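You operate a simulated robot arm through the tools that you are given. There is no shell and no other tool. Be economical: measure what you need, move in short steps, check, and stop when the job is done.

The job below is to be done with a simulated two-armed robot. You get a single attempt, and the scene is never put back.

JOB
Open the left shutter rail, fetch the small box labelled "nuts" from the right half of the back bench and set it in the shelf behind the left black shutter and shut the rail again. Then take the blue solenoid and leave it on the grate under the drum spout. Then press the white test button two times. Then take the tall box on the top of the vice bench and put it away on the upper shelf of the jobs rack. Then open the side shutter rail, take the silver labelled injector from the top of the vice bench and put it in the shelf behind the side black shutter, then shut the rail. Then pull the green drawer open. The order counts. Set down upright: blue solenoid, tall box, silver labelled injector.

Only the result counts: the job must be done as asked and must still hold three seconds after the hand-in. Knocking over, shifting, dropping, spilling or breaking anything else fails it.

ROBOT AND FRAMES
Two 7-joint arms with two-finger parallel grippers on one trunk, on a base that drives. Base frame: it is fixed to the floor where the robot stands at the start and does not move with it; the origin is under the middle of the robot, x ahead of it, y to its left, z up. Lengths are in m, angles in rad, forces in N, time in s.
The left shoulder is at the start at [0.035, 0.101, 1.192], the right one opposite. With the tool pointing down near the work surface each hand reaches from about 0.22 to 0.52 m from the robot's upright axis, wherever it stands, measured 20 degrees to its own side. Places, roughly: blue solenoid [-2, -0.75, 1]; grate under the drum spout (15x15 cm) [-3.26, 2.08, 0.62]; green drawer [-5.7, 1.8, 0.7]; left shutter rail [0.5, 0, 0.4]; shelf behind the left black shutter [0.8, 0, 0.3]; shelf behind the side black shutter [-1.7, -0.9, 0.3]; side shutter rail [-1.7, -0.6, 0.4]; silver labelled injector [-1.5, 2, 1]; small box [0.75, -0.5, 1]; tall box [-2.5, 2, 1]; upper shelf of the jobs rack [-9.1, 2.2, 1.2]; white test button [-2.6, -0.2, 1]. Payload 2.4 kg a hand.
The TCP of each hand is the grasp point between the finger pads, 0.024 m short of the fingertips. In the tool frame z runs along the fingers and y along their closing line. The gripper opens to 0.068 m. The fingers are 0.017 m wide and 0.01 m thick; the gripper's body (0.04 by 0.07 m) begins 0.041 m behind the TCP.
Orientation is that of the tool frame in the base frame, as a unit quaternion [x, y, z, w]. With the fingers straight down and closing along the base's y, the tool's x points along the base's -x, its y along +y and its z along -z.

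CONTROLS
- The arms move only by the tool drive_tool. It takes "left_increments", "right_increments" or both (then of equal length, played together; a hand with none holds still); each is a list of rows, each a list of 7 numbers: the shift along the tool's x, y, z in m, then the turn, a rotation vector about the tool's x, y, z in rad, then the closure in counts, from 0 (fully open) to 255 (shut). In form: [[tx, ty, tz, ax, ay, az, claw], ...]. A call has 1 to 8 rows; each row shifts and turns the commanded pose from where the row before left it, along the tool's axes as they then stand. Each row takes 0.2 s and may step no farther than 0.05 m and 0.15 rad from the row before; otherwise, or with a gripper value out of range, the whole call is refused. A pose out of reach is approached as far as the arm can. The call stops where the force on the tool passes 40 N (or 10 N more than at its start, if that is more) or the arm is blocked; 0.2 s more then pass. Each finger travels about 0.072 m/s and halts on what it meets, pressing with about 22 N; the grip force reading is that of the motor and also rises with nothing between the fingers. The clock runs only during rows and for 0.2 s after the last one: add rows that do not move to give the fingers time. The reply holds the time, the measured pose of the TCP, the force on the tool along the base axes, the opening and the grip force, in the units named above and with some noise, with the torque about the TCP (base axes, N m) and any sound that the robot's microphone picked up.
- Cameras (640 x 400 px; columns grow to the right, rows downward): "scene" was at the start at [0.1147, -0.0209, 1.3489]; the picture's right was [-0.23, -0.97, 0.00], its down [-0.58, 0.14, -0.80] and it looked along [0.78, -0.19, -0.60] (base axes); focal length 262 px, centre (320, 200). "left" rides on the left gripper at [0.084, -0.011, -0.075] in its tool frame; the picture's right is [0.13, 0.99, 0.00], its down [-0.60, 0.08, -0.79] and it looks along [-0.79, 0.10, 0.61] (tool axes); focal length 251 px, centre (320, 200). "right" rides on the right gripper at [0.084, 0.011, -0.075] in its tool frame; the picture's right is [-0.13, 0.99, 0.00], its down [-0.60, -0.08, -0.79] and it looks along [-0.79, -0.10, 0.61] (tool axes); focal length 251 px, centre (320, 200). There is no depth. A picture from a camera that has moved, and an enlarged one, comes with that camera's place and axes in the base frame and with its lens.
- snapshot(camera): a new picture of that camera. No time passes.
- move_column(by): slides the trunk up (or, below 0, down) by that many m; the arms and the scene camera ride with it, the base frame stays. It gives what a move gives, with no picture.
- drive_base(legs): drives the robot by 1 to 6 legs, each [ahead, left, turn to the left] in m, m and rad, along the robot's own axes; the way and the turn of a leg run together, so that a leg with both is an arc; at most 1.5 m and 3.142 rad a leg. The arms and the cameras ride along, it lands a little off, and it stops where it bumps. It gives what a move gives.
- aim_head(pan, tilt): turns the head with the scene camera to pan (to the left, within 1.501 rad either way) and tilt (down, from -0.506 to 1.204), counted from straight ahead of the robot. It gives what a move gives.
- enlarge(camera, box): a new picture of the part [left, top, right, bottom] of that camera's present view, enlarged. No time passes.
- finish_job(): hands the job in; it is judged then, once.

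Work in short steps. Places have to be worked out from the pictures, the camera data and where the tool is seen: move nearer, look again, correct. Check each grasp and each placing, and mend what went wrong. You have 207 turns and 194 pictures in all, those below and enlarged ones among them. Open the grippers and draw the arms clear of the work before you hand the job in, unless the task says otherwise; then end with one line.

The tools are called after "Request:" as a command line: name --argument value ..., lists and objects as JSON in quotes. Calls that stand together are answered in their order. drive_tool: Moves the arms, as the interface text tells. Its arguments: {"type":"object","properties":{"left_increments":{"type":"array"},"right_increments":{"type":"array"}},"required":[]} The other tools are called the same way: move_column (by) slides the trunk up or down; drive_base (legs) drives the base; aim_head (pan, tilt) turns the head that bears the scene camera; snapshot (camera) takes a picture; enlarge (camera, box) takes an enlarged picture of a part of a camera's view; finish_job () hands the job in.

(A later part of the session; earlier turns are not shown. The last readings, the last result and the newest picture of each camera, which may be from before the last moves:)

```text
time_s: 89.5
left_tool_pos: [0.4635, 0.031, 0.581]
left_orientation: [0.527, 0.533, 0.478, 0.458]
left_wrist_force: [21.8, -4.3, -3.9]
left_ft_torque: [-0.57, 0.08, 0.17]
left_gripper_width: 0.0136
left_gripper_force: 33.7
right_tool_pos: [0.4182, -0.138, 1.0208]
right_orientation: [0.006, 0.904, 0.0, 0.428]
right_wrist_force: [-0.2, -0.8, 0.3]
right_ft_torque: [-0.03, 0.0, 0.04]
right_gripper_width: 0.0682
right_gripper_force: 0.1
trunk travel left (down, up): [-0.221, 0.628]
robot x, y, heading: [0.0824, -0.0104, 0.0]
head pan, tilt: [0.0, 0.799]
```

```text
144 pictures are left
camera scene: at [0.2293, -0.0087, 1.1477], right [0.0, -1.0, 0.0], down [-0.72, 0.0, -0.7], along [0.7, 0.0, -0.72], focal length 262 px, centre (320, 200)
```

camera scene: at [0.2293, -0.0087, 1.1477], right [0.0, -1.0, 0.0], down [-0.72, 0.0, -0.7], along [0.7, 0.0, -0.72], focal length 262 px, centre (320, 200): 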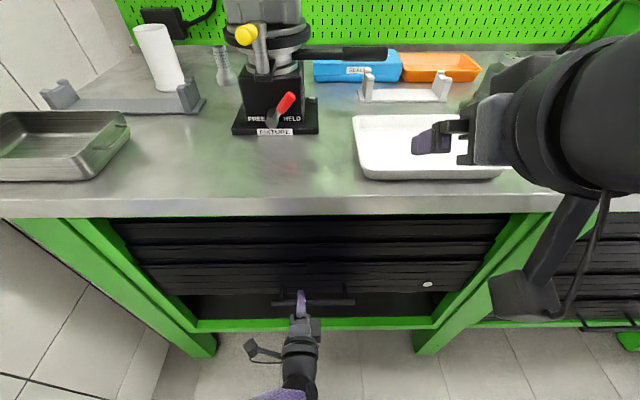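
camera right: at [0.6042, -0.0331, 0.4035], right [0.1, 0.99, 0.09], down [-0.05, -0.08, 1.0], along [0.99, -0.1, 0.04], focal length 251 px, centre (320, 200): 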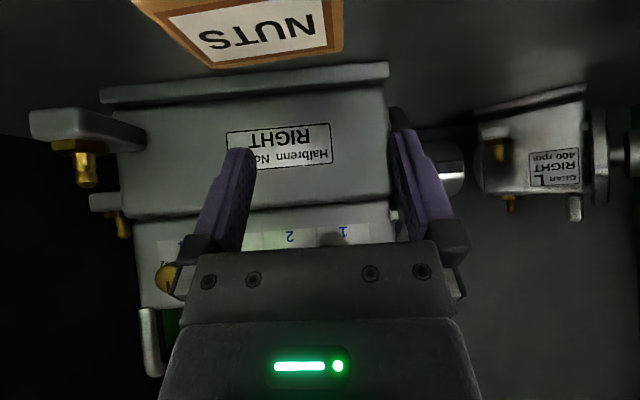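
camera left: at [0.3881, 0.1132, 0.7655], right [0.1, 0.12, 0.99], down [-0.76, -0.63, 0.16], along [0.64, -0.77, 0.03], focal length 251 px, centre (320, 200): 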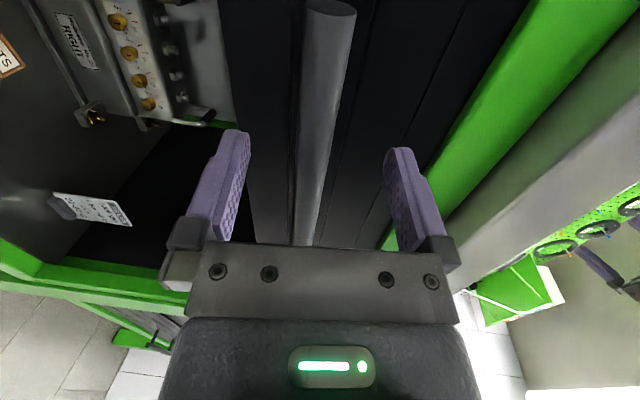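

The right hand creeps toward the bench edge as the trunk lowers; I raise it well above the bench first.

Request:
drive_tool --right_increments '[[-0.035, 0, -0.0285, 0, 0, 0, 0], [-0.035, 0, -0.0285, 0, 0, 0, 0], [-0.035, 0, -0.0285, 0, 0, 0, 0], [-0.035, 0, -0.0285, 0, 0, 0, 0], [-0.035, 0, -0.0285, 0, 0, 0, 0], [0, 0, 0, 0, 0, 0, 0]]'

```text
time_s: 90.9
left_tool_pos: [0.4649, 0.0322, 0.5838]
left_orientation: [0.525, 0.533, 0.479, 0.459]
left_wrist_force: [10.0, -2.3, 1.2]
left_ft_torque: [-0.65, 0.02, -0.01]
left_gripper_width: 0.0137
left_gripper_force: 33.9
right_tool_pos: [0.4141, -0.1408, 1.2497]
right_orientation: [0.006, 0.904, -0.001, 0.428]
right_wrist_force: [0.2, 0.2, -0.6]
right_ft_torque: [-0.02, 0.0, -0.01]
right_gripper_width: 0.0679
right_gripper_force: 0.0
trunk travel left (down, up): [-0.221, 0.628]
robot x, y, heading: [0.0817, -0.0108, 0.001]
head pan, tilt: [0.0, 0.799]
```

Right hand is at z 1.25, clear. Lower the shutter the rest of the way.

Request:
move_column --by -0.13

Request:
move_column --by -0.08

Request:
snapshot --camera "left"

Request:
snapshot --camera "scene"

```text
time_s: 92.4
left_tool_pos: [0.4638, 0.0323, 0.4515]
left_orientation: [0.526, 0.534, 0.478, 0.458]
left_wrist_force: [16.0, -5.0, -4.0]
left_ft_torque: [-0.59, 0.11, 0.55]
left_gripper_width: 0.0133
left_gripper_force: 33.3
right_tool_pos: [0.4175, -0.1383, 1.1164]
right_orientation: [0.005, 0.903, 0.002, 0.429]
right_wrist_force: [0.2, -1.1, 0.0]
right_ft_torque: [-0.01, -0.01, 0.0]
right_gripper_width: 0.0683
right_gripper_force: 0.0
trunk travel left (down, up): [-0.091, 0.758]
robot x, y, heading: [0.0791, -0.0087, -0.003]
head pan, tilt: [0.0, 0.799]
```

```text
time_s: 93.6
left_tool_pos: [0.4629, 0.0306, 0.3722]
left_orientation: [0.526, 0.533, 0.478, 0.458]
left_wrist_force: [17.2, -3.5, -4.2]
left_ft_torque: [-0.58, 0.13, 0.54]
left_gripper_width: 0.0137
left_gripper_force: 34.0
right_tool_pos: [0.4365, -0.1399, 1.0272]
right_orientation: [0.005, 0.913, 0.001, 0.408]
right_wrist_force: [0.3, 1.0, -1.2]
right_ft_torque: [0.02, -0.02, 0.02]
right_gripper_width: 0.068
right_gripper_force: 0.0
trunk travel left (down, up): [-0.011, 0.838]
robot x, y, heading: [0.0821, -0.0101, -0.003]
head pan, tilt: [0.0, 0.799]
```

```text
143 pictures are left
camera left: at [0.3851, 0.1135, 0.3728], right [0.12, 0.12, 0.99], down [-0.76, -0.63, 0.17], along [0.64, -0.77, 0.02], focal length 251 px, centre (320, 200)
```

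left: 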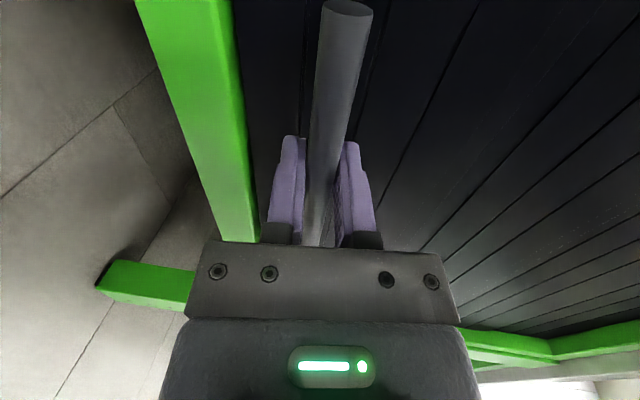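

```text
142 pictures are left
camera scene: at [0.2962, -0.0087, 0.9304], right [0.0, -1.0, 0.0], down [-0.72, 0.0, -0.7], along [0.7, 0.0, -0.72], focal length 262 px, centre (320, 200)
```

scene: 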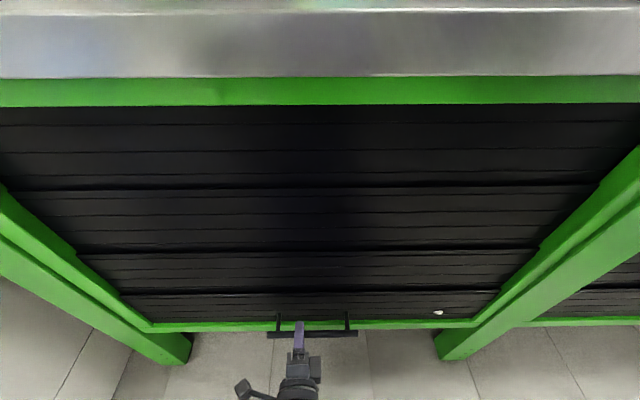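

Nearly shut (initial closed grip height was 0.370). I push down the last bit.

Request:
move_column --by -0.01

Request:
drive_tool --left_increments '[[0, -0.01, 0, 0, 0, 0, 255], [0, -0.005, 0, 0, 0, 0, 255], [0, 0, 0, 0, 0, 0, 255]]'

```text
time_s: 94.0
left_tool_pos: [0.4633, 0.0317, 0.3704]
left_orientation: [0.52, 0.531, 0.483, 0.463]
left_wrist_force: [-11.9, 3.7, 15.4]
left_ft_torque: [-0.61, -0.08, -0.14]
left_gripper_width: 0.0135
left_gripper_force: 33.5
right_tool_pos: [0.4368, -0.1392, 1.02]
right_orientation: [0.004, 0.912, 0.002, 0.41]
right_wrist_force: [0.2, 0.2, 0.0]
right_ft_torque: [0.01, 0.0, -0.01]
right_gripper_width: 0.068
right_gripper_force: 0.1
trunk travel left (down, up): [-0.005, 0.844]
robot x, y, heading: [0.0788, -0.0095, -0.01]
head pan, tilt: [0.0, 0.799]
stopped: the force on the tool passed its limit at 50 N (the readings are from after the stop); the commanded pose is now the measured one
```

```text
time_s: 94.3
left_tool_pos: [0.4634, 0.032, 0.3692]
left_orientation: [0.517, 0.53, 0.486, 0.465]
left_wrist_force: [-13.4, 4.9, 22.7]
left_ft_torque: [-0.62, -0.12, -0.11]
left_gripper_width: 0.0138
left_gripper_force: 33.1
right_tool_pos: [0.4376, -0.1381, 1.0204]
right_orientation: [0.005, 0.912, 0.003, 0.41]
right_wrist_force: [-0.4, 0.2, -0.5]
right_ft_torque: [0.05, -0.01, -0.01]
right_gripper_width: 0.0681
right_gripper_force: 0.0
trunk travel left (down, up): [-0.005, 0.844]
robot x, y, heading: [0.0777, -0.0078, 0.001]
head pan, tilt: [0.0, 0.799]
stopped in row 1 (left hand): the force on the tool passed its limit at 50 N (the readings are from after the stop); the commanded pose is now the measured one
```

The shutter is fully shut (blocked at 0.369). Release, back off the base, then raise the trunk.

Request:
drive_tool --left_increments '[[0, 0, 0, 0, 0, 0, 0], [0, 0, 0, 0, 0, 0, 0], [0, 0, 0, 0, 0, 0, 0], [0, 0, 0, 0, 0, 0, 0], [0, 0, 0, 0, 0, 0, 0]]'

Request:
drive_base --legs '[[-0.48, 0, 0]]'

Request:
move_column --by 0.42

Request:
snapshot --camera "scene"

Request:
aim_head --pan 1.5 --tilt 0.5

Request:
snapshot --camera "scene"

```text
time_s: 95.5
left_tool_pos: [0.4646, 0.0309, 0.3685]
left_orientation: [0.519, 0.531, 0.484, 0.463]
left_wrist_force: [-1.1, 0.4, -0.5]
left_ft_torque: [0.0, -0.03, -0.09]
left_gripper_width: 0.068
left_gripper_force: 0.0
right_tool_pos: [0.4384, -0.1397, 1.0198]
right_orientation: [0.005, 0.913, 0.002, 0.409]
right_wrist_force: [-0.3, -0.4, -0.6]
right_ft_torque: [-0.03, -0.02, 0.06]
right_gripper_width: 0.068
right_gripper_force: 0.1
trunk travel left (down, up): [-0.005, 0.844]
robot x, y, heading: [0.0786, -0.0083, -0.002]
head pan, tilt: [0.0, 0.799]
```

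```text
time_s: 98.5
left_tool_pos: [-0.0321, 0.0313, 0.3686]
left_orientation: [0.519, 0.529, 0.483, 0.465]
left_wrist_force: [0.3, 0.7, 0.2]
left_ft_torque: [-0.02, 0.0, 0.02]
left_gripper_width: 0.0681
left_gripper_force: 0.1
right_tool_pos: [-0.0595, -0.1396, 1.0194]
right_orientation: [0.007, 0.912, 0.0, 0.41]
right_wrist_force: [-1.0, -0.3, 0.7]
right_ft_torque: [0.0, 0.02, 0.03]
right_gripper_width: 0.068
right_gripper_force: 0.1
trunk travel left (down, up): [-0.005, 0.844]
robot x, y, heading: [-0.4151, -0.0048, -0.008]
head pan, tilt: [0.0, 0.799]
```

```text
refused: 0.42 is not a number from -0.4 to 0.4
```

```text
141 pictures are left
camera scene: at [-0.1994, -0.0074, 0.9244], right [-0.01, -1.0, 0.0], down [-0.72, 0.0, -0.7], along [0.7, 0.0, -0.72], focal length 262 px, centre (320, 200)
```

scene: 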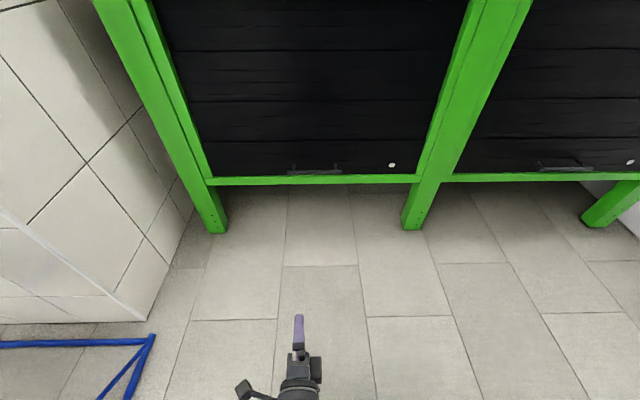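

```text
time_s: 100.1
left_tool_pos: [-0.032, 0.0313, 0.368]
left_orientation: [0.52, 0.53, 0.482, 0.465]
left_wrist_force: [0.7, -1.3, -0.5]
left_ft_torque: [0.01, -0.03, -0.02]
left_gripper_width: 0.068
left_gripper_force: 0.0
right_tool_pos: [-0.0597, -0.1388, 1.0195]
right_orientation: [0.007, 0.912, 0.001, 0.409]
right_wrist_force: [0.5, 0.1, 0.7]
right_ft_torque: [0.0, 0.02, 0.03]
right_gripper_width: 0.0678
right_gripper_force: 0.0
trunk travel left (down, up): [-0.005, 0.844]
robot x, y, heading: [-0.4186, -0.0029, -0.009]
head pan, tilt: [1.499, 0.499]
```

```text
140 pictures are left
camera scene: at [-0.2729, 0.0839, 0.9504], right [1.0, -0.08, 0.0], down [-0.04, -0.48, -0.88], along [0.07, 0.88, -0.48], focal length 262 px, centre (320, 200)
```

scene: 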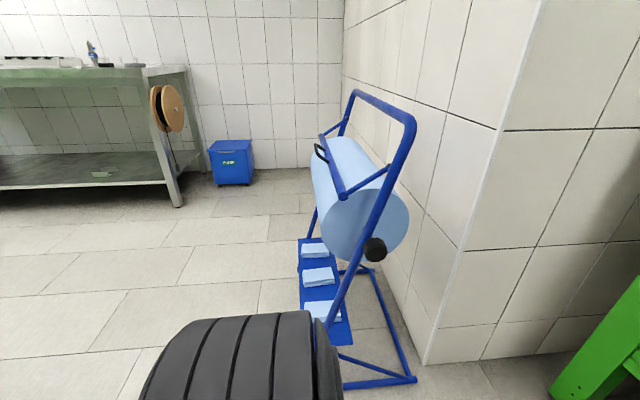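

Shutter is shut. Raise the trunk and survey to the right.

Request:
move_column --by 0.4

Request:
aim_head --pan -1.5 --tilt 0.4

Request:
snapshot --camera "scene"

```text
time_s: 103.9
left_tool_pos: [-0.0314, 0.0312, 0.769]
left_orientation: [0.52, 0.529, 0.483, 0.465]
left_wrist_force: [-0.4, -0.3, -0.2]
left_ft_torque: [-0.05, 0.0, -0.01]
left_gripper_width: 0.0676
left_gripper_force: 0.1
right_tool_pos: [-0.0588, -0.1377, 1.4199]
right_orientation: [0.007, 0.912, 0.001, 0.41]
right_wrist_force: [-0.2, 0.9, -0.6]
right_ft_torque: [0.0, -0.02, -0.02]
right_gripper_width: 0.0679
right_gripper_force: 0.2
trunk travel left (down, up): [-0.405, 0.444]
robot x, y, heading: [-0.4155, -0.0048, -0.005]
head pan, tilt: [1.499, 0.499]
```

```text
time_s: 106.5
left_tool_pos: [-0.0329, 0.032, 0.7694]
left_orientation: [0.521, 0.529, 0.483, 0.464]
left_wrist_force: [-0.2, 0.5, -0.3]
left_ft_torque: [0.02, -0.03, 0.02]
left_gripper_width: 0.0679
left_gripper_force: 0.0
right_tool_pos: [-0.0596, -0.1391, 1.4204]
right_orientation: [0.007, 0.912, 0.0, 0.409]
right_wrist_force: [0.5, -0.3, 0.3]
right_ft_torque: [0.03, 0.02, -0.03]
right_gripper_width: 0.0681
right_gripper_force: 0.1
trunk travel left (down, up): [-0.405, 0.444]
robot x, y, heading: [-0.4165, -0.0072, -0.003]
head pan, tilt: [-1.499, 0.4]
```

```text
139 pictures are left
camera scene: at [-0.3802, -0.0986, 1.3693], right [-1.0, -0.07, 0.0], down [-0.03, 0.39, -0.92], along [0.06, -0.92, -0.39], focal length 262 px, centre (320, 200)
```

scene: 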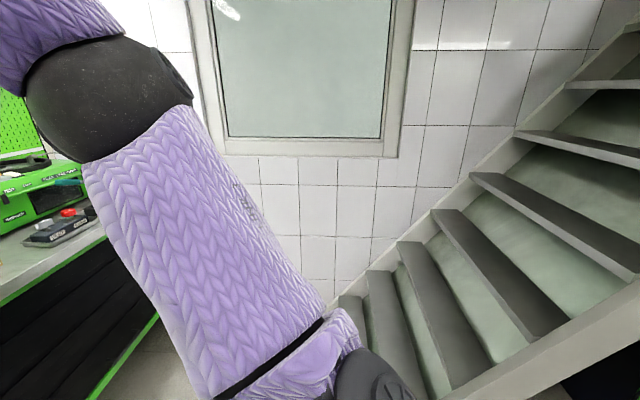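

Stairs occupy the right side. I fold the arms back to tool-down travel poses: right pitch back, left up then unroll.

Request:
drive_tool --left_increments '[[0, 0.04, 0, 0, 0, -0.1, 0], [0, 0.04, 0, 0, 0, -0.1, 0], [0, 0.04, 0, 0, 0, 0, 0], [0, 0.04, 0, 0, 0, 0, 0], [0, 0.04, 0, 0, 0, 0, 0], [0, 0.04, 0, 0, 0, 0, 0], [0, 0, 0, 0, 0, -0.15, 0], [0, 0, 0, 0, 0, -0.15, 0]]' --right_increments '[[0, 0, 0, 0, 0.14, 0, 0], [0, 0, 0, 0, 0.14, 0, 0], [0, 0, 0, 0, 0.14, 0, 0], [0, 0, 0, 0, 0.14, 0, 0], [0, 0, 0, 0, 0.14, 0, 0], [0, 0, 0, 0, 0.14, 0, 0], [0, 0, 0.04, 0, 0, 0, 0], [0, 0, 0.04, 0, 0, 0, 0]]'

Request:
drive_tool --left_increments '[[0, 0, 0, 0, 0, -0.15, 0], [0, 0, 0, 0, 0, -0.15, 0], [0, 0, 0, 0, 0, -0.15, 0], [0, 0, 0, 0, 0, -0.15, 0], [0, 0, 0, 0, 0, -0.15, 0], [0, 0, 0, 0, 0, -0.15, 0], [0, 0, 0, 0, 0, -0.15, 0], [0, 0, 0, 0, 0, 0, 0]]' --right_increments '[[0, 0, 0.04, 0, 0, 0, 0], [0, -0.03, 0.04, 0, 0, 0, 0], [0, -0.03, 0, 0, 0, 0, 0], [0, 0, 0, 0, 0, 0, 0], [0, 0, 0, 0, 0, 0, 0], [0, 0, 0, 0, 0, 0, 0], [0, 0, 0, 0, 0, 0, 0], [0, 0, 0, 0, 0, 0, 0]]'

```text
time_s: 108.3
left_tool_pos: [-0.0089, 0.0642, 1.0035]
left_orientation: [0.372, 0.641, 0.353, 0.571]
left_wrist_force: [0.0, -0.8, 0.2]
left_ft_torque: [0.02, 0.02, 0.02]
left_gripper_width: 0.0679
left_gripper_force: 0.1
right_tool_pos: [-0.07, -0.1352, 1.3136]
right_orientation: [0.005, 0.996, -0.002, 0.09]
right_wrist_force: [0.2, -1.1, 0.4]
right_ft_torque: [0.01, 0.04, -0.03]
right_gripper_width: 0.0681
right_gripper_force: 0.0
right hand out of reach, approached as far as the arm can: row 4, 5, 6
trunk travel left (down, up): [-0.405, 0.444]
robot x, y, heading: [-0.4164, -0.0058, -0.007]
head pan, tilt: [-1.499, 0.4]
```

```text
time_s: 109.8
left_tool_pos: [-0.0086, 0.0927, 0.9965]
left_orientation: [0.104, 0.729, 0.118, 0.666]
left_wrist_force: [0.3, -0.2, 0.3]
left_ft_torque: [-0.01, 0.02, 0.01]
left_gripper_width: 0.068
left_gripper_force: 0.0
right_tool_pos: [-0.0552, -0.1971, 1.2348]
right_orientation: [0.004, 0.996, -0.001, 0.089]
right_wrist_force: [0.3, -0.3, -0.6]
right_ft_torque: [0.0, 0.01, -0.01]
right_gripper_width: 0.0678
right_gripper_force: 0.0
trunk travel left (down, up): [-0.405, 0.444]
robot x, y, heading: [-0.4164, -0.0053, -0.006]
head pan, tilt: [-1.499, 0.4]
stopped in row 7 (left hand): the arm was blocked; the commanded pose is now the measured one
```

Now pitch the left tool down.

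Request:
drive_tool --left_increments '[[0, 0, 0.03, 0, 0.15, 0, 0], [0, 0, 0, 0, 0.15, 0, 0], [0, 0, 0, 0, 0.15, 0, 0], [0, 0, 0, 0, 0.15, 0, 0], [0, 0, 0, 0, 0.15, 0, 0], [0, 0, 0, 0, 0.15, 0, 0], [0, 0, 0, 0, 0.15, 0, 0], [0, 0, 0, 0, 0.15, 0, 0]]'

Request:
drive_tool --left_increments '[[0, 0, 0, 0, 0.14, 0, 0], [0, 0, 0, 0, 0.1, 0, 0], [0, 0, 0, 0, 0, -0.15, 0], [0, 0, 0, 0, 0, -0.15, 0], [0, 0, -0.04, 0, 0, 0, 0], [0, 0, -0.04, 0, 0, 0, 0], [0, 0, -0.04, 0, 0, 0, 0], [0, 0, -0.04, 0, 0, 0, 0]]' --right_increments '[[0, 0, 0, 0, 0.1, 0, 0], [0, 0, 0, 0, 0.07, 0, 0], [0, 0, 0, 0, 0, 0, 0], [0, 0, 0, 0, 0, 0, 0], [0, 0, 0, 0, 0, 0, 0], [0, 0, 0, 0, 0, 0, 0], [0, 0, 0, 0, 0, 0, 0], [0, 0, 0, 0, 0, 0, 0]]'

```text
time_s: 111.6
left_tool_pos: [0.0222, 0.0924, 0.9955]
left_orientation: [0.018, 0.979, 0.152, 0.138]
left_wrist_force: [0.6, -0.3, -1.0]
left_ft_torque: [0.0, -0.03, 0.0]
left_gripper_width: 0.0679
left_gripper_force: 0.0
right_tool_pos: [-0.0554, -0.1976, 1.236]
right_orientation: [0.004, 0.996, -0.001, 0.089]
right_wrist_force: [-0.1, -0.8, -0.2]
right_ft_torque: [0.01, 0.01, 0.01]
right_gripper_width: 0.0679
right_gripper_force: 0.1
trunk travel left (down, up): [-0.405, 0.444]
robot x, y, heading: [-0.4177, -0.0061, -0.007]
head pan, tilt: [-1.499, 0.4]
```

```text
time_s: 112.2
left_tool_pos: [0.025, 0.0934, 0.9952]
left_orientation: [0.003, 0.987, 0.155, 0.031]
left_wrist_force: [8.3, -2.8, -7.2]
left_ft_torque: [0.42, -0.34, 0.51]
left_gripper_width: 0.0679
left_gripper_force: 0.0
right_tool_pos: [-0.0562, -0.1971, 1.2361]
right_orientation: [0.003, 1.0, -0.001, 0.007]
right_wrist_force: [-0.1, 0.2, -0.5]
right_ft_torque: [-0.01, 0.02, -0.01]
right_gripper_width: 0.0679
right_gripper_force: 0.0
trunk travel left (down, up): [-0.405, 0.444]
robot x, y, heading: [-0.4187, -0.0087, -0.005]
head pan, tilt: [-1.499, 0.4]
stopped in row 3 (left hand): the force on the tool passed its limit at 73 N (the readings are from after the stop); the commanded pose is now the measured one
```

The left arm touched something (probably own body). I look.

Request:
aim_head --pan 0.5 --tilt 0.9

Request:
snapshot --camera "scene"

```text
time_s: 114.2
left_tool_pos: [0.0246, 0.0915, 0.9953]
left_orientation: [0.003, 0.987, 0.155, 0.03]
left_wrist_force: [12.9, 5.4, -8.3]
left_ft_torque: [-0.15, 0.03, -0.22]
left_gripper_width: 0.068
left_gripper_force: 0.1
right_tool_pos: [-0.0558, -0.1964, 1.2361]
right_orientation: [0.004, 1.0, -0.001, 0.007]
right_wrist_force: [-0.1, -0.1, -0.8]
right_ft_torque: [-0.01, -0.02, -0.03]
right_gripper_width: 0.0679
right_gripper_force: 0.0
trunk travel left (down, up): [-0.405, 0.444]
robot x, y, heading: [-0.4166, -0.0072, -0.005]
head pan, tilt: [0.499, 0.901]
```

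```text
138 pictures are left
camera scene: at [-0.3196, 0.0295, 1.3263], right [0.47, -0.88, 0.0], down [-0.69, -0.37, -0.62], along [0.55, 0.29, -0.78], focal length 262 px, centre (320, 200)
```

scene: 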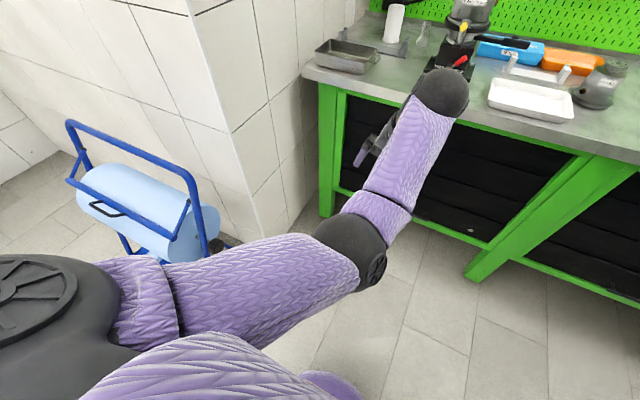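

It's self-contact of the folded left arm; nothing else near. I ease the roll back and raise the hand.

Request:
drive_tool --left_increments '[[0, 0, -0.03, 0, -0.1, 0.1, 0], [0, 0, -0.04, 0, 0, 0, 0], [0, 0, -0.04, 0, 0, 0, 0], [0, 0, -0.04, 0, 0, 0, 0]]'

Request:
snapshot --camera "scene"

```text
time_s: 114.4
left_tool_pos: [0.0256, 0.0917, 1.0007]
left_orientation: [0.01, 0.987, 0.155, 0.045]
left_wrist_force: [4.3, 5.4, -2.4]
left_ft_torque: [-0.25, -0.01, -0.42]
left_gripper_width: 0.068
left_gripper_force: 0.1
left hand out of reach, approached as far as the arm can: row 1
right_tool_pos: [-0.0564, -0.1973, 1.235]
right_orientation: [0.003, 1.0, -0.001, 0.008]
right_wrist_force: [0.1, 0.7, 0.2]
right_ft_torque: [0.0, 0.0, 0.0]
right_gripper_width: 0.0682
right_gripper_force: 0.1
trunk travel left (down, up): [-0.405, 0.444]
robot x, y, heading: [-0.4176, -0.0048, -0.009]
head pan, tilt: [0.499, 0.901]
stopped in row 1 (left hand): the force on the tool passed its limit at 78 N (the readings are from after the stop); the commanded pose is now the measured one
```

```text
137 pictures are left
camera scene: at [-0.3197, 0.0295, 1.3263], right [0.47, -0.88, 0.0], down [-0.69, -0.37, -0.62], along [0.55, 0.29, -0.78], focal length 262 px, centre (320, 200)
```

scene: 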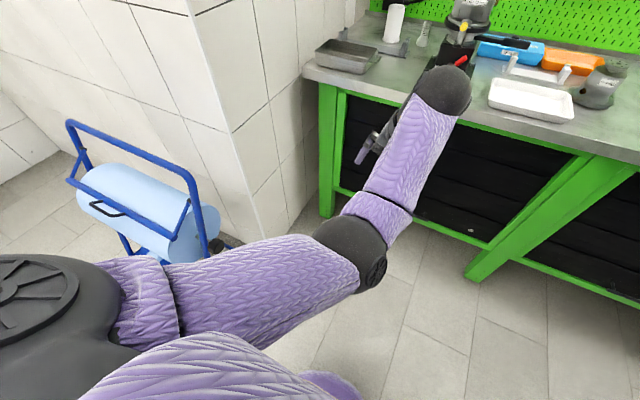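

The gripper camera rubs its own forearm; I undo part of the pitch, then reconsider.

Request:
drive_tool --left_increments '[[0, 0, 0, 0, -0.15, 0, 0], [0, 0, 0, 0, -0.15, 0, 0], [-0.03, 0, 0, 0, -0.15, 0, 0], [-0.03, 0, -0.02, 0, -0.1, 0, 0]]'

```text
time_s: 115.4
left_tool_pos: [0.0693, 0.0751, 1.044]
left_orientation: [0.052, 0.938, 0.146, 0.31]
left_wrist_force: [-0.4, 0.0, -0.6]
left_ft_torque: [-0.01, 0.0, -0.02]
left_gripper_width: 0.068
left_gripper_force: 0.1
right_tool_pos: [-0.0557, -0.1977, 1.2358]
right_orientation: [0.004, 1.0, -0.001, 0.007]
right_wrist_force: [0.6, -0.2, 0.4]
right_ft_torque: [0.04, 0.02, 0.01]
right_gripper_width: 0.0681
right_gripper_force: 0.1
trunk travel left (down, up): [-0.405, 0.444]
robot x, y, heading: [-0.4153, -0.0015, -0.005]
head pan, tilt: [0.499, 0.901]
```

Free again. Raise the left hand further with this pitch.

Request:
drive_tool --left_increments '[[-0.0236, 0, -0.0324, 0, 0, 0, 0], [-0.0236, 0, -0.0324, 0, 0, 0, 0], [-0.0236, 0, -0.0324, 0, 0, 0, 0], [-0.0236, 0, -0.0324, 0, 0, 0, 0], [0, 0, 0, 0, 0.1, 0, 0], [0, 0, 0, 0, 0.15, 0, 0], [0, 0, 0, 0, 0.15, 0, 0]]'

Request:
snapshot --camera "scene"

```text
time_s: 116.6
left_tool_pos: [0.0696, 0.0286, 1.1976]
left_orientation: [0.05, 0.947, 0.148, 0.279]
left_wrist_force: [2.7, -1.2, -0.9]
left_ft_torque: [0.03, -0.15, 0.21]
left_gripper_width: 0.068
left_gripper_force: 0.0
right_tool_pos: [-0.0568, -0.1959, 1.2362]
right_orientation: [0.004, 1.0, 0.0, 0.007]
right_wrist_force: [-0.1, 0.0, -0.5]
right_ft_torque: [0.0, 0.0, -0.03]
right_gripper_width: 0.068
right_gripper_force: 0.0
trunk travel left (down, up): [-0.405, 0.444]
robot x, y, heading: [-0.4136, -0.0062, -0.008]
head pan, tilt: [0.499, 0.901]
stopped in row 5 (left hand): the force on the tool passed its limit at 65 N (the readings are from after the stop); the commanded pose is now the measured one
```

```text
136 pictures are left
camera scene: at [-0.3196, 0.0295, 1.3263], right [0.47, -0.88, 0.0], down [-0.69, -0.37, -0.62], along [0.55, 0.29, -0.78], focal length 262 px, centre (320, 200)
```

scene: 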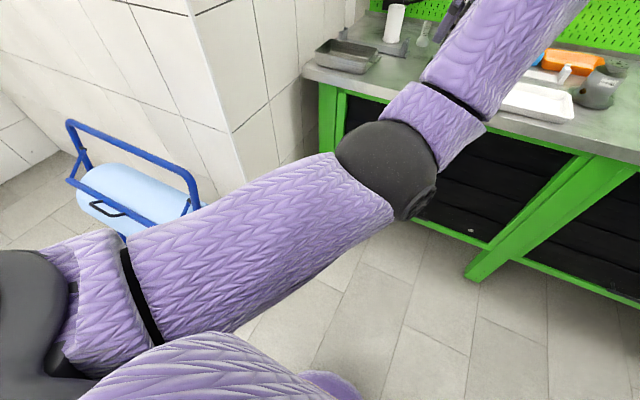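

I turn right a bit to see behind before driving.

Request:
drive_base --legs '[[0, 0, -0.8]]'

Request:
aim_head --pan -1.5 --tilt 0.35

Request:
snapshot --camera "scene"

```text
time_s: 119.1
left_tool_pos: [-0.0557, -0.3297, 1.1976]
left_orientation: [0.416, 0.853, 0.027, 0.315]
left_wrist_force: [1.8, -3.4, -0.4]
left_ft_torque: [0.03, 0.0, 0.14]
left_gripper_width: 0.068
left_gripper_force: 0.1
right_tool_pos: [-0.3039, -0.3979, 1.2366]
right_orientation: [0.394, 0.919, -0.004, 0.007]
right_wrist_force: [0.1, -0.1, -0.3]
right_ft_torque: [0.03, -0.02, 0.01]
right_gripper_width: 0.0678
right_gripper_force: 0.1
trunk travel left (down, up): [-0.405, 0.444]
robot x, y, heading: [-0.4168, -0.0062, -0.806]
head pan, tilt: [0.499, 0.901]
```

```text
time_s: 121.1
left_tool_pos: [-0.0541, -0.3304, 1.1971]
left_orientation: [0.416, 0.853, 0.028, 0.315]
left_wrist_force: [3.2, -2.7, -0.8]
left_ft_torque: [-0.01, 0.0, 0.12]
left_gripper_width: 0.0679
left_gripper_force: 0.1
right_tool_pos: [-0.304, -0.3973, 1.2363]
right_orientation: [0.394, 0.919, -0.004, 0.007]
right_wrist_force: [0.3, -0.3, -0.1]
right_ft_torque: [0.01, -0.02, -0.01]
right_gripper_width: 0.0679
right_gripper_force: 0.0
trunk travel left (down, up): [-0.405, 0.444]
robot x, y, heading: [-0.4178, -0.0053, -0.813]
head pan, tilt: [-1.499, 0.351]
```

```text
135 pictures are left
camera scene: at [-0.4584, -0.0974, 1.3738], right [-0.74, 0.67, 0.0], down [0.23, 0.25, -0.94], along [-0.63, -0.7, -0.34], focal length 262 px, centre (320, 200)
```

scene: 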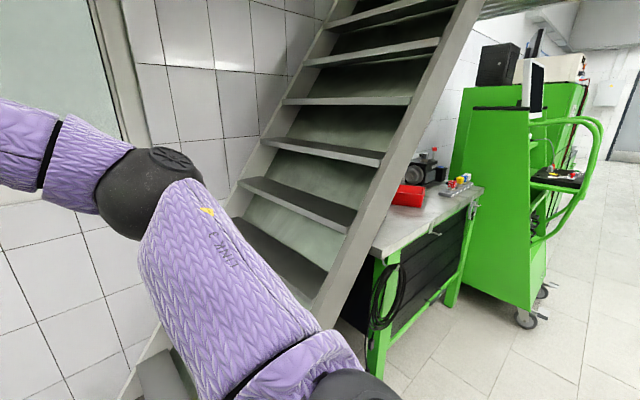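

Path to the side bench is free. I drive to about (-1.65, 0.3) and turn to face the side bench (-y).

Request:
drive_base --legs '[[-1.073, -0.677, 0], [0, 0, -0.76]]'

Request:
aim_head --pan 0 --tilt 0.5

Request:
snapshot --camera "scene"

```text
time_s: 129.5
left_tool_pos: [-1.6203, -0.1443, 1.198]
left_orientation: [0.703, 0.637, -0.092, 0.303]
left_wrist_force: [-0.8, -4.5, -1.0]
left_ft_torque: [-0.02, -0.01, 0.11]
left_gripper_width: 0.0679
left_gripper_force: 0.1
right_tool_pos: [-1.8462, -0.0219, 1.2353]
right_orientation: [0.707, 0.707, -0.007, 0.005]
right_wrist_force: [0.0, 0.6, 1.2]
right_ft_torque: [-0.03, 0.0, 0.02]
right_gripper_width: 0.0678
right_gripper_force: 0.1
trunk travel left (down, up): [-0.405, 0.444]
robot x, y, heading: [-1.6614, 0.3397, -1.567]
head pan, tilt: [-1.499, 0.351]
```

```text
time_s: 131.1
left_tool_pos: [-1.6204, -0.1453, 1.1961]
left_orientation: [0.703, 0.637, -0.09, 0.303]
left_wrist_force: [-0.1, -4.1, -0.7]
left_ft_torque: [0.0, -0.01, 0.05]
left_gripper_width: 0.0678
left_gripper_force: 0.0
right_tool_pos: [-1.8462, -0.023, 1.2366]
right_orientation: [0.707, 0.707, -0.007, 0.005]
right_wrist_force: [-0.1, 0.1, -0.3]
right_ft_torque: [0.01, 0.02, 0.02]
right_gripper_width: 0.0682
right_gripper_force: 0.1
trunk travel left (down, up): [-0.405, 0.444]
robot x, y, heading: [-1.6579, 0.3427, -1.568]
head pan, tilt: [0.0, 0.499]
```

```text
134 pictures are left
camera scene: at [-1.6592, 0.2178, 1.3601], right [-1.0, 0.0, 0.0], down [0.0, 0.48, -0.88], along [0.0, -0.88, -0.48], focal length 262 px, centre (320, 200)
```

scene: 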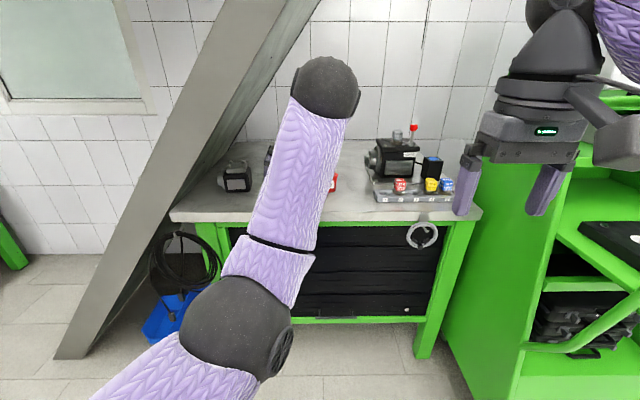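

The solenoids (red, yellow, blue) stand on the side bench's right end, near a green trolley. I check the trolley's position before closing in.

Request:
aim_head --pan -0.75 --tilt 0.5

Request:
snapshot --camera "scene"

Request:
snapshot --camera "right"

```text
time_s: 132.2
left_tool_pos: [-1.621, -0.1443, 1.1975]
left_orientation: [0.703, 0.637, -0.09, 0.302]
left_wrist_force: [-0.7, -3.7, 0.0]
left_ft_torque: [0.01, -0.02, 0.12]
left_gripper_width: 0.0681
left_gripper_force: 0.0
right_tool_pos: [-1.8461, -0.0229, 1.2359]
right_orientation: [0.707, 0.707, -0.006, 0.005]
right_wrist_force: [-0.1, 0.1, 0.0]
right_ft_torque: [0.02, -0.01, -0.02]
right_gripper_width: 0.0681
right_gripper_force: 0.0
trunk travel left (down, up): [-0.405, 0.444]
robot x, y, heading: [-1.6579, 0.339, -1.569]
head pan, tilt: [-0.75, 0.499]
```

```text
133 pictures are left
camera scene: at [-1.7212, 0.2421, 1.3601], right [-0.73, 0.68, 0.0], down [0.33, 0.35, -0.88], along [-0.6, -0.64, -0.48], focal length 262 px, centre (320, 200)
```

scene: 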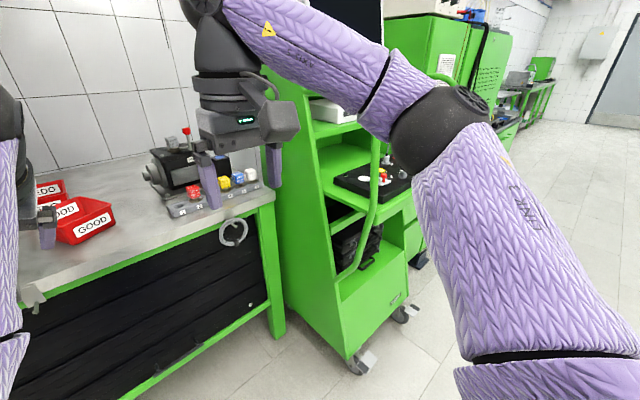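

```text
132 pictures are left
camera right: at [-1.8349, 0.063, 1.3093], right [0.99, -0.13, 0.0], down [-0.08, -0.59, 0.8], along [-0.1, -0.8, -0.6], focal length 251 px, centre (320, 200)
```

right: 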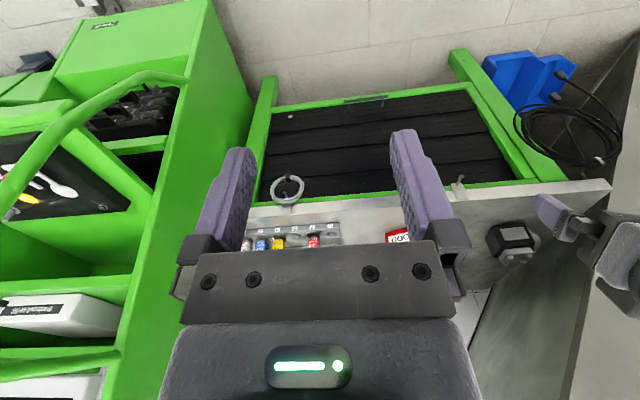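

The trolley is tight on the right, so I'll take the blue solenoid with the left arm, approaching obliquely. First I swing the left arm outward/up to get the elbow out of the folded posture.

Request:
drive_tool --left_increments '[[-0.0034, 0.047, -0.006, 0, 0, 0, 0], [-0.0034, 0.047, -0.006, 0, 0, 0, 0], [-0.0034, 0.047, -0.006, 0, 0, 0, 0], [-0.0034, 0.047, -0.006, 0, 0, 0, 0], [-0.0034, 0.047, -0.006, 0, 0, 0, 0], [-0.0034, 0.047, -0.006, 0, 0, 0, 0], [-0.0034, 0.047, -0.006, 0, 0, 0, 0]]'

Request:
aim_head --pan 0.6 --tilt 0.5

Request:
snapshot --camera "scene"

```text
time_s: 132.5
left_tool_pos: [-1.6126, -0.1455, 1.2019]
left_orientation: [0.697, 0.641, -0.099, 0.306]
left_wrist_force: [-0.8, -2.9, -0.9]
left_ft_torque: [-0.04, -0.06, 0.26]
left_gripper_width: 0.0681
left_gripper_force: 0.0
right_tool_pos: [-1.8467, -0.0221, 1.236]
right_orientation: [0.708, 0.707, -0.006, 0.005]
right_wrist_force: [0.5, -0.4, -1.0]
right_ft_torque: [-0.01, 0.0, 0.01]
right_gripper_width: 0.068
right_gripper_force: 0.0
trunk travel left (down, up): [-0.405, 0.444]
robot x, y, heading: [-1.6599, 0.3412, -1.572]
head pan, tilt: [-0.75, 0.499]
stopped in row 1 (left hand): the force on the tool passed its limit at 104 N (the readings are from after the stop); the commanded pose is now the measured one
```

```text
time_s: 134.0
left_tool_pos: [-1.6128, -0.1456, 1.2016]
left_orientation: [0.698, 0.64, -0.097, 0.305]
left_wrist_force: [-1.3, -4.5, -0.9]
left_ft_torque: [-0.01, -0.03, 0.11]
left_gripper_width: 0.0679
left_gripper_force: 0.1
right_tool_pos: [-1.8462, -0.0223, 1.2372]
right_orientation: [0.707, 0.707, -0.006, 0.005]
right_wrist_force: [0.2, -0.1, 0.1]
right_ft_torque: [0.02, 0.01, 0.0]
right_gripper_width: 0.0681
right_gripper_force: 0.0
trunk travel left (down, up): [-0.405, 0.444]
robot x, y, heading: [-1.6561, 0.3385, -1.571]
head pan, tilt: [0.6, 0.499]
```

```text
131 pictures are left
camera scene: at [-1.6078, 0.2337, 1.3601], right [-0.82, -0.57, 0.0], down [-0.27, 0.4, -0.88], along [0.5, -0.72, -0.48], focal length 262 px, centre (320, 200)
```

scene: 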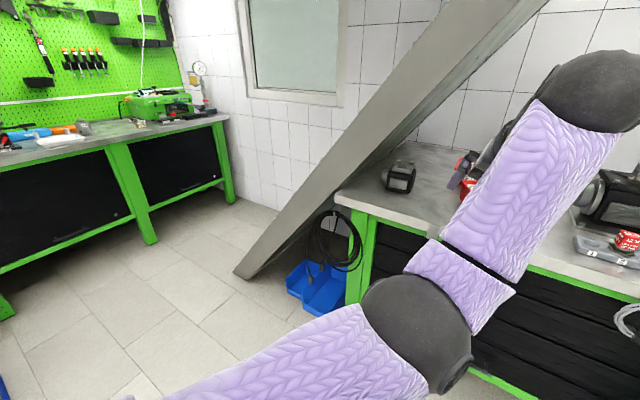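

Still rubbing on itself. I pitch the hand forward away from the forearm first, then move outward.

Request:
drive_tool --left_increments '[[0, 0, 0, 0, -0.15, 0, 0], [0, 0, 0, 0, -0.15, 0, 0], [0, 0, 0, 0, -0.15, 0, 0], [0, 0, 0, 0, -0.15, 0, 0], [0, 0.04, 0, 0, 0, 0, 0], [0, 0.04, 0, 0, 0, 0, 0], [0, 0.04, 0, 0, 0, 0, 0], [0, 0.04, 0, 0, 0, 0, 0]]'

Request:
drive_tool --left_increments '[[0, 0.04, 0, 0, 0, 0, 0], [0, 0.04, 0, 0, 0, 0, 0], [0, 0.04, 0, 0, 0, 0, 0], [0, 0.02, 0, 0, 0.1, 0, 0], [0, 0, 0, 0, 0.15, 0, 0], [0, 0, 0, 0, 0.15, 0, 0], [0, 0, 0, 0, 0.15, 0, 0], [0, 0, 0, 0, 0.15, 0, 0]]'

Request:
snapshot --camera "scene"

```text
time_s: 135.8
left_tool_pos: [-1.4623, -0.1455, 1.2521]
left_orientation: [0.637, 0.522, -0.3, 0.482]
left_wrist_force: [0.0, 0.2, 0.5]
left_ft_torque: [0.0, 0.02, -0.01]
left_gripper_width: 0.0679
left_gripper_force: 0.2
right_tool_pos: [-1.8476, -0.022, 1.2355]
right_orientation: [0.707, 0.707, -0.006, 0.005]
right_wrist_force: [0.1, -1.0, 0.5]
right_ft_torque: [-0.01, 0.01, 0.02]
right_gripper_width: 0.0679
right_gripper_force: 0.1
trunk travel left (down, up): [-0.405, 0.444]
robot x, y, heading: [-1.6552, 0.343, -1.567]
head pan, tilt: [0.6, 0.499]
```

```text
time_s: 137.6
left_tool_pos: [-1.3282, -0.1433, 1.2931]
left_orientation: [0.701, 0.655, -0.063, 0.274]
left_wrist_force: [0.0, 0.6, 0.0]
left_ft_torque: [0.0, 0.0, 0.01]
left_gripper_width: 0.0679
left_gripper_force: 0.1
right_tool_pos: [-1.8475, -0.0211, 1.2357]
right_orientation: [0.707, 0.707, -0.006, 0.004]
right_wrist_force: [-0.2, 0.4, 0.2]
right_ft_torque: [0.0, 0.0, -0.03]
right_gripper_width: 0.0678
right_gripper_force: 0.0
trunk travel left (down, up): [-0.405, 0.444]
robot x, y, heading: [-1.6567, 0.3454, -1.57]
head pan, tilt: [0.6, 0.499]
```

```text
130 pictures are left
camera scene: at [-1.608, 0.2341, 1.3602], right [-0.82, -0.57, 0.0], down [-0.27, 0.39, -0.88], along [0.5, -0.72, -0.48], focal length 262 px, centre (320, 200)
```

scene: 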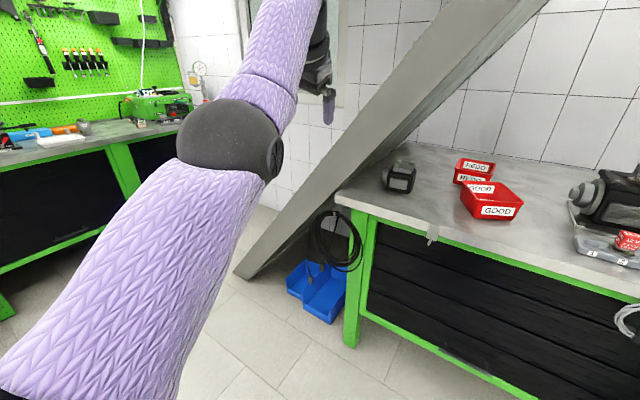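

The arm is now unfolded with the elbow out to the left. I straighten the tool to vertical and bring it back in.

Request:
drive_tool --left_increments '[[0, 0, 0, 0.0755, 0.12, -0.017, 0], [0, 0, 0, 0.0755, 0.12, -0.017, 0], [0, 0, 0, 0.0755, 0.12, -0.017, 0], [0, 0, 0, 0.0755, 0.12, -0.017, 0], [0, -0.045, 0, 0, 0, 0, 0], [0, -0.045, 0, 0, 0, 0, 0], [0, -0.045, 0, 0, 0, 0, 0], [0, -0.045, 0, 0, 0, 0, 0]]'

Request:
snapshot --camera "scene"

```text
time_s: 139.1
left_tool_pos: [-1.4382, -0.1103, 1.2672]
left_orientation: [0.714, 0.695, -0.019, 0.08]
left_wrist_force: [1.0, -0.2, 0.1]
left_ft_torque: [0.01, 0.05, -0.03]
left_gripper_width: 0.068
left_gripper_force: 0.1
left hand out of reach, approached as far as the arm can: row 1, 2, 3, 4, 5, 6, 7
right_tool_pos: [-1.8472, -0.0214, 1.2357]
right_orientation: [0.707, 0.707, -0.006, 0.005]
right_wrist_force: [0.5, 0.7, 0.9]
right_ft_torque: [-0.06, 0.04, 0.01]
right_gripper_width: 0.0682
right_gripper_force: 0.0
trunk travel left (down, up): [-0.405, 0.444]
robot x, y, heading: [-1.6557, 0.3392, -1.574]
head pan, tilt: [0.6, 0.499]
stopped in row 7 (left hand): the force on the tool passed its limit at 49 N (the readings are from after the stop); the commanded pose is now the measured one
```

```text
129 pictures are left
camera scene: at [-1.6077, 0.2338, 1.3601], right [-0.82, -0.57, 0.0], down [-0.27, 0.4, -0.88], along [0.5, -0.72, -0.48], focal length 262 px, centre (320, 200)
```

scene: 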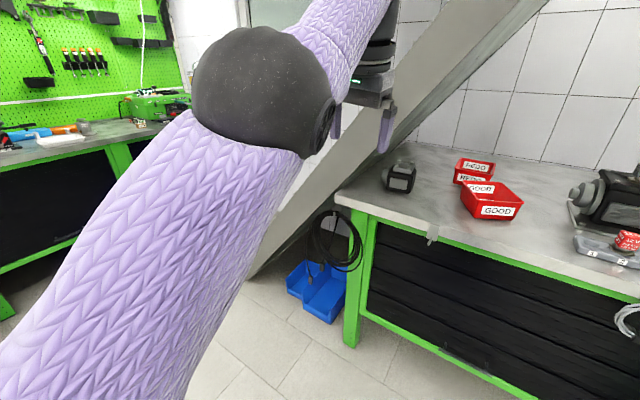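

Nearly vertical now, rel. position about (0.45, 0.22). I lower it to test freedom.

Request:
drive_tool --left_increments '[[-0.01, 0, 0.03, 0, 0, 0, 0], [0, 0, 0.04, 0, 0, 0, 0], [0, 0, 0.04, 0, 0.08, 0, 0], [0, 0, 0.04, 0, 0.06, 0, 0]]'

Request:
snapshot --camera "scene"

```text
time_s: 140.1
left_tool_pos: [-1.4234, -0.1441, 1.1265]
left_orientation: [0.714, 0.699, 0.032, 0.032]
left_wrist_force: [0.1, 0.0, -0.5]
left_ft_torque: [0.0, -0.03, 0.01]
left_gripper_width: 0.068
left_gripper_force: 0.0
left hand out of reach, approached as far as the arm can: row 2, 3
right_tool_pos: [-1.8455, -0.0225, 1.2361]
right_orientation: [0.707, 0.707, -0.007, 0.005]
right_wrist_force: [-0.1, 0.4, -0.6]
right_ft_torque: [-0.02, 0.03, 0.0]
right_gripper_width: 0.0679
right_gripper_force: 0.1
trunk travel left (down, up): [-0.405, 0.444]
robot x, y, heading: [-1.6558, 0.337, -1.566]
head pan, tilt: [0.6, 0.499]
```

```text
128 pictures are left
camera scene: at [-1.6075, 0.2334, 1.3601], right [-0.82, -0.57, 0.0], down [-0.27, 0.4, -0.88], along [0.5, -0.72, -0.48], focal length 262 px, centre (320, 200)
```

scene: 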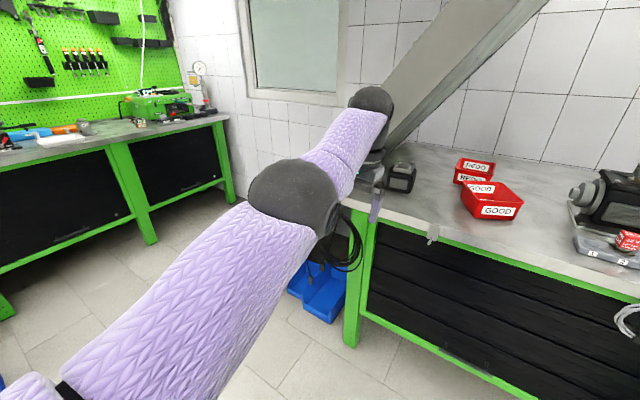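

Left arm is well posed again. I raise the trunk, turn to heading ≈ -2.6 and approach the bench obliquely.

Request:
move_column --by 0.12

Request:
drive_base --legs '[[0, 0, -1.03], [0.26, 0.33, 0]]'

Request:
aim_head --pan 0.5 --tilt 0.7

Request:
snapshot --camera "scene"

Request:
snapshot --camera "left"

```text
time_s: 141.6
left_tool_pos: [-1.4244, -0.1371, 1.265]
left_orientation: [0.714, 0.698, 0.018, 0.046]
left_wrist_force: [-0.1, 0.0, -0.6]
left_ft_torque: [0.01, 0.0, -0.02]
left_gripper_width: 0.0678
left_gripper_force: 0.0
right_tool_pos: [-1.8481, -0.0218, 1.3554]
right_orientation: [0.707, 0.707, -0.006, 0.004]
right_wrist_force: [0.2, 0.0, -0.7]
right_ft_torque: [0.01, -0.01, 0.03]
right_gripper_width: 0.068
right_gripper_force: 0.1
trunk travel left (down, up): [-0.525, 0.324]
robot x, y, heading: [-1.6554, 0.3405, -1.572]
head pan, tilt: [0.6, 0.499]
```

```text
time_s: 146.8
left_tool_pos: [-1.9787, -0.5299, 1.2649]
left_orientation: [0.964, 0.263, -0.007, 0.049]
left_wrist_force: [-0.5, -0.1, 0.8]
left_ft_torque: [-0.01, 0.02, -0.01]
left_gripper_width: 0.068
left_gripper_force: 0.1
right_tool_pos: [-2.1043, -0.109, 1.3562]
right_orientation: [0.962, 0.274, -0.008, 0.001]
right_wrist_force: [-0.1, -0.6, 0.7]
right_ft_torque: [0.02, 0.0, 0.03]
right_gripper_width: 0.0681
right_gripper_force: 0.0
trunk travel left (down, up): [-0.525, 0.324]
robot x, y, heading: [-1.6994, -0.0787, -2.589]
head pan, tilt: [0.6, 0.499]
```

```text
time_s: 147.5
left_tool_pos: [-1.978, -0.5286, 1.2648]
left_orientation: [0.964, 0.263, -0.006, 0.048]
left_wrist_force: [-0.6, -0.2, -0.8]
left_ft_torque: [-0.01, -0.02, 0.02]
left_gripper_width: 0.068
left_gripper_force: 0.1
right_tool_pos: [-2.1034, -0.1091, 1.355]
right_orientation: [0.962, 0.274, -0.008, 0.001]
right_wrist_force: [-0.1, 0.5, -0.9]
right_ft_torque: [-0.01, 0.04, -0.01]
right_gripper_width: 0.0679
right_gripper_force: 0.1
trunk travel left (down, up): [-0.525, 0.324]
robot x, y, heading: [-1.6974, -0.0804, -2.586]
head pan, tilt: [0.499, 0.7]
```

```text
127 pictures are left
camera scene: at [-1.7555, -0.1628, 1.4631], right [-0.87, 0.49, 0.0], down [0.32, 0.56, -0.77], along [-0.38, -0.67, -0.64], focal length 262 px, centre (320, 200)
```

scene: 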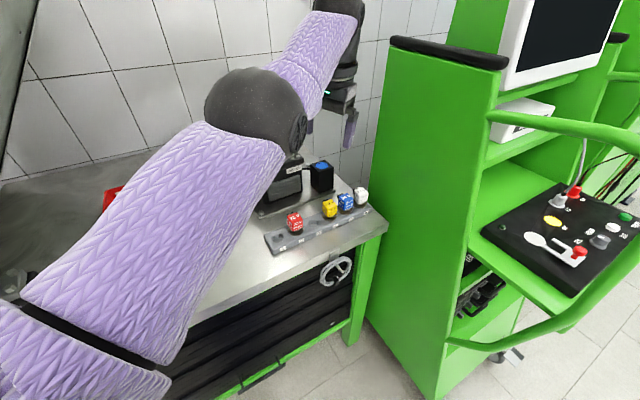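

```text
126 pictures are left
camera left: at [-1.9135, -0.4701, 1.3369], right [0.61, -0.78, 0.08], down [-0.49, -0.3, 0.82], along [-0.62, -0.54, -0.57], focal length 251 px, centre (320, 200)
```

left: 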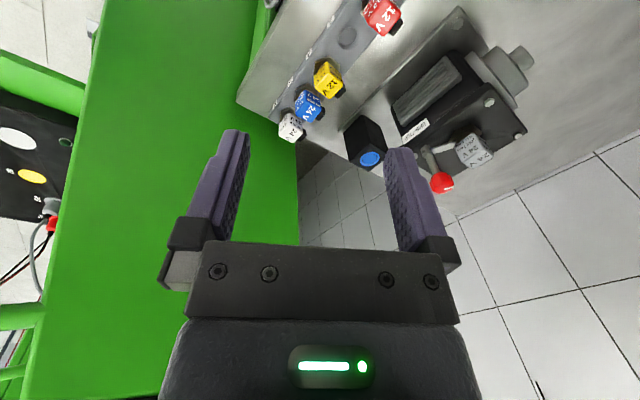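

Blue 24 V cube located at about [-2.11, -0.638, 0.965]; neighbours 5 cm away along x, so I'll grip front-to-back. Align the left tool yaw, move the base nearer, and get above it.

Request:
drive_tool --left_increments '[[-0.03, 0, 0, 0.024, 0.003, 0.133, 0], [-0.03, 0, 0, 0.024, 0.003, 0.133, 0], [-0.03, 0, 0, 0.024, 0.003, 0.133, 0], [-0.01, 0, 0, 0.024, 0.003, 0.133, 0]]'

Request:
drive_base --legs '[[0.11, 0.1, 0]]'

Request:
snapshot --camera "left"

```text
time_s: 147.9
left_tool_pos: [-1.9776, -0.5288, 1.264]
left_orientation: [0.969, 0.243, -0.013, 0.048]
left_wrist_force: [-10.5, -7.5, -11.3]
left_ft_torque: [-0.22, 0.18, 0.11]
left_gripper_width: 0.0681
left_gripper_force: 0.0
left hand out of reach, approached as far as the arm can: row 1
right_tool_pos: [-2.104, -0.108, 1.3557]
right_orientation: [0.962, 0.274, -0.008, 0.001]
right_wrist_force: [0.4, -0.3, -0.3]
right_ft_torque: [0.02, -0.03, 0.04]
right_gripper_width: 0.0681
right_gripper_force: 0.1
trunk travel left (down, up): [-0.525, 0.324]
robot x, y, heading: [-1.6945, -0.0784, -2.586]
head pan, tilt: [0.499, 0.7]
stopped in row 1 (left hand): the force on the tool passed its limit at 51 N (the readings are from after the stop); the commanded pose is now the measured one
```

```text
time_s: 149.3
left_tool_pos: [-2.0152, -0.6762, 1.2615]
left_orientation: [0.968, 0.246, -0.011, 0.046]
left_wrist_force: [-21.2, -16.6, -18.1]
left_ft_torque: [-0.18, -0.08, 0.22]
left_gripper_width: 0.0678
left_gripper_force: 0.0
right_tool_pos: [-2.1435, -0.2549, 1.3552]
right_orientation: [0.961, 0.276, -0.008, 0.001]
right_wrist_force: [-0.1, -0.3, 0.1]
right_ft_torque: [0.03, -0.01, 0.05]
right_gripper_width: 0.0679
right_gripper_force: 0.0
trunk travel left (down, up): [-0.525, 0.324]
robot x, y, heading: [-1.7369, -0.2236, -2.58]
head pan, tilt: [0.499, 0.7]
```

```text
125 pictures are left
camera left: at [-1.9478, -0.6192, 1.3334], right [0.59, -0.81, 0.08], down [-0.5, -0.28, 0.82], along [-0.64, -0.52, -0.56], focal length 251 px, centre (320, 200)
```

left: 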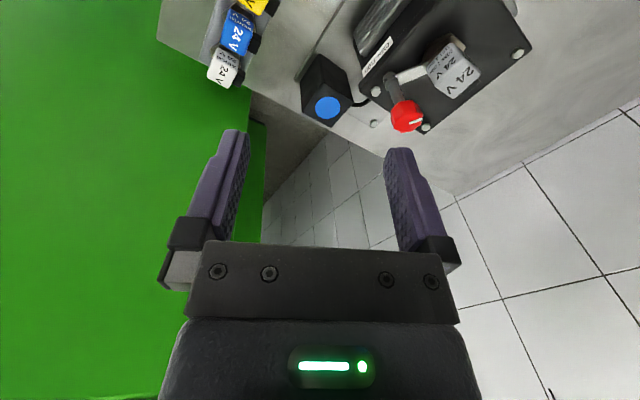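

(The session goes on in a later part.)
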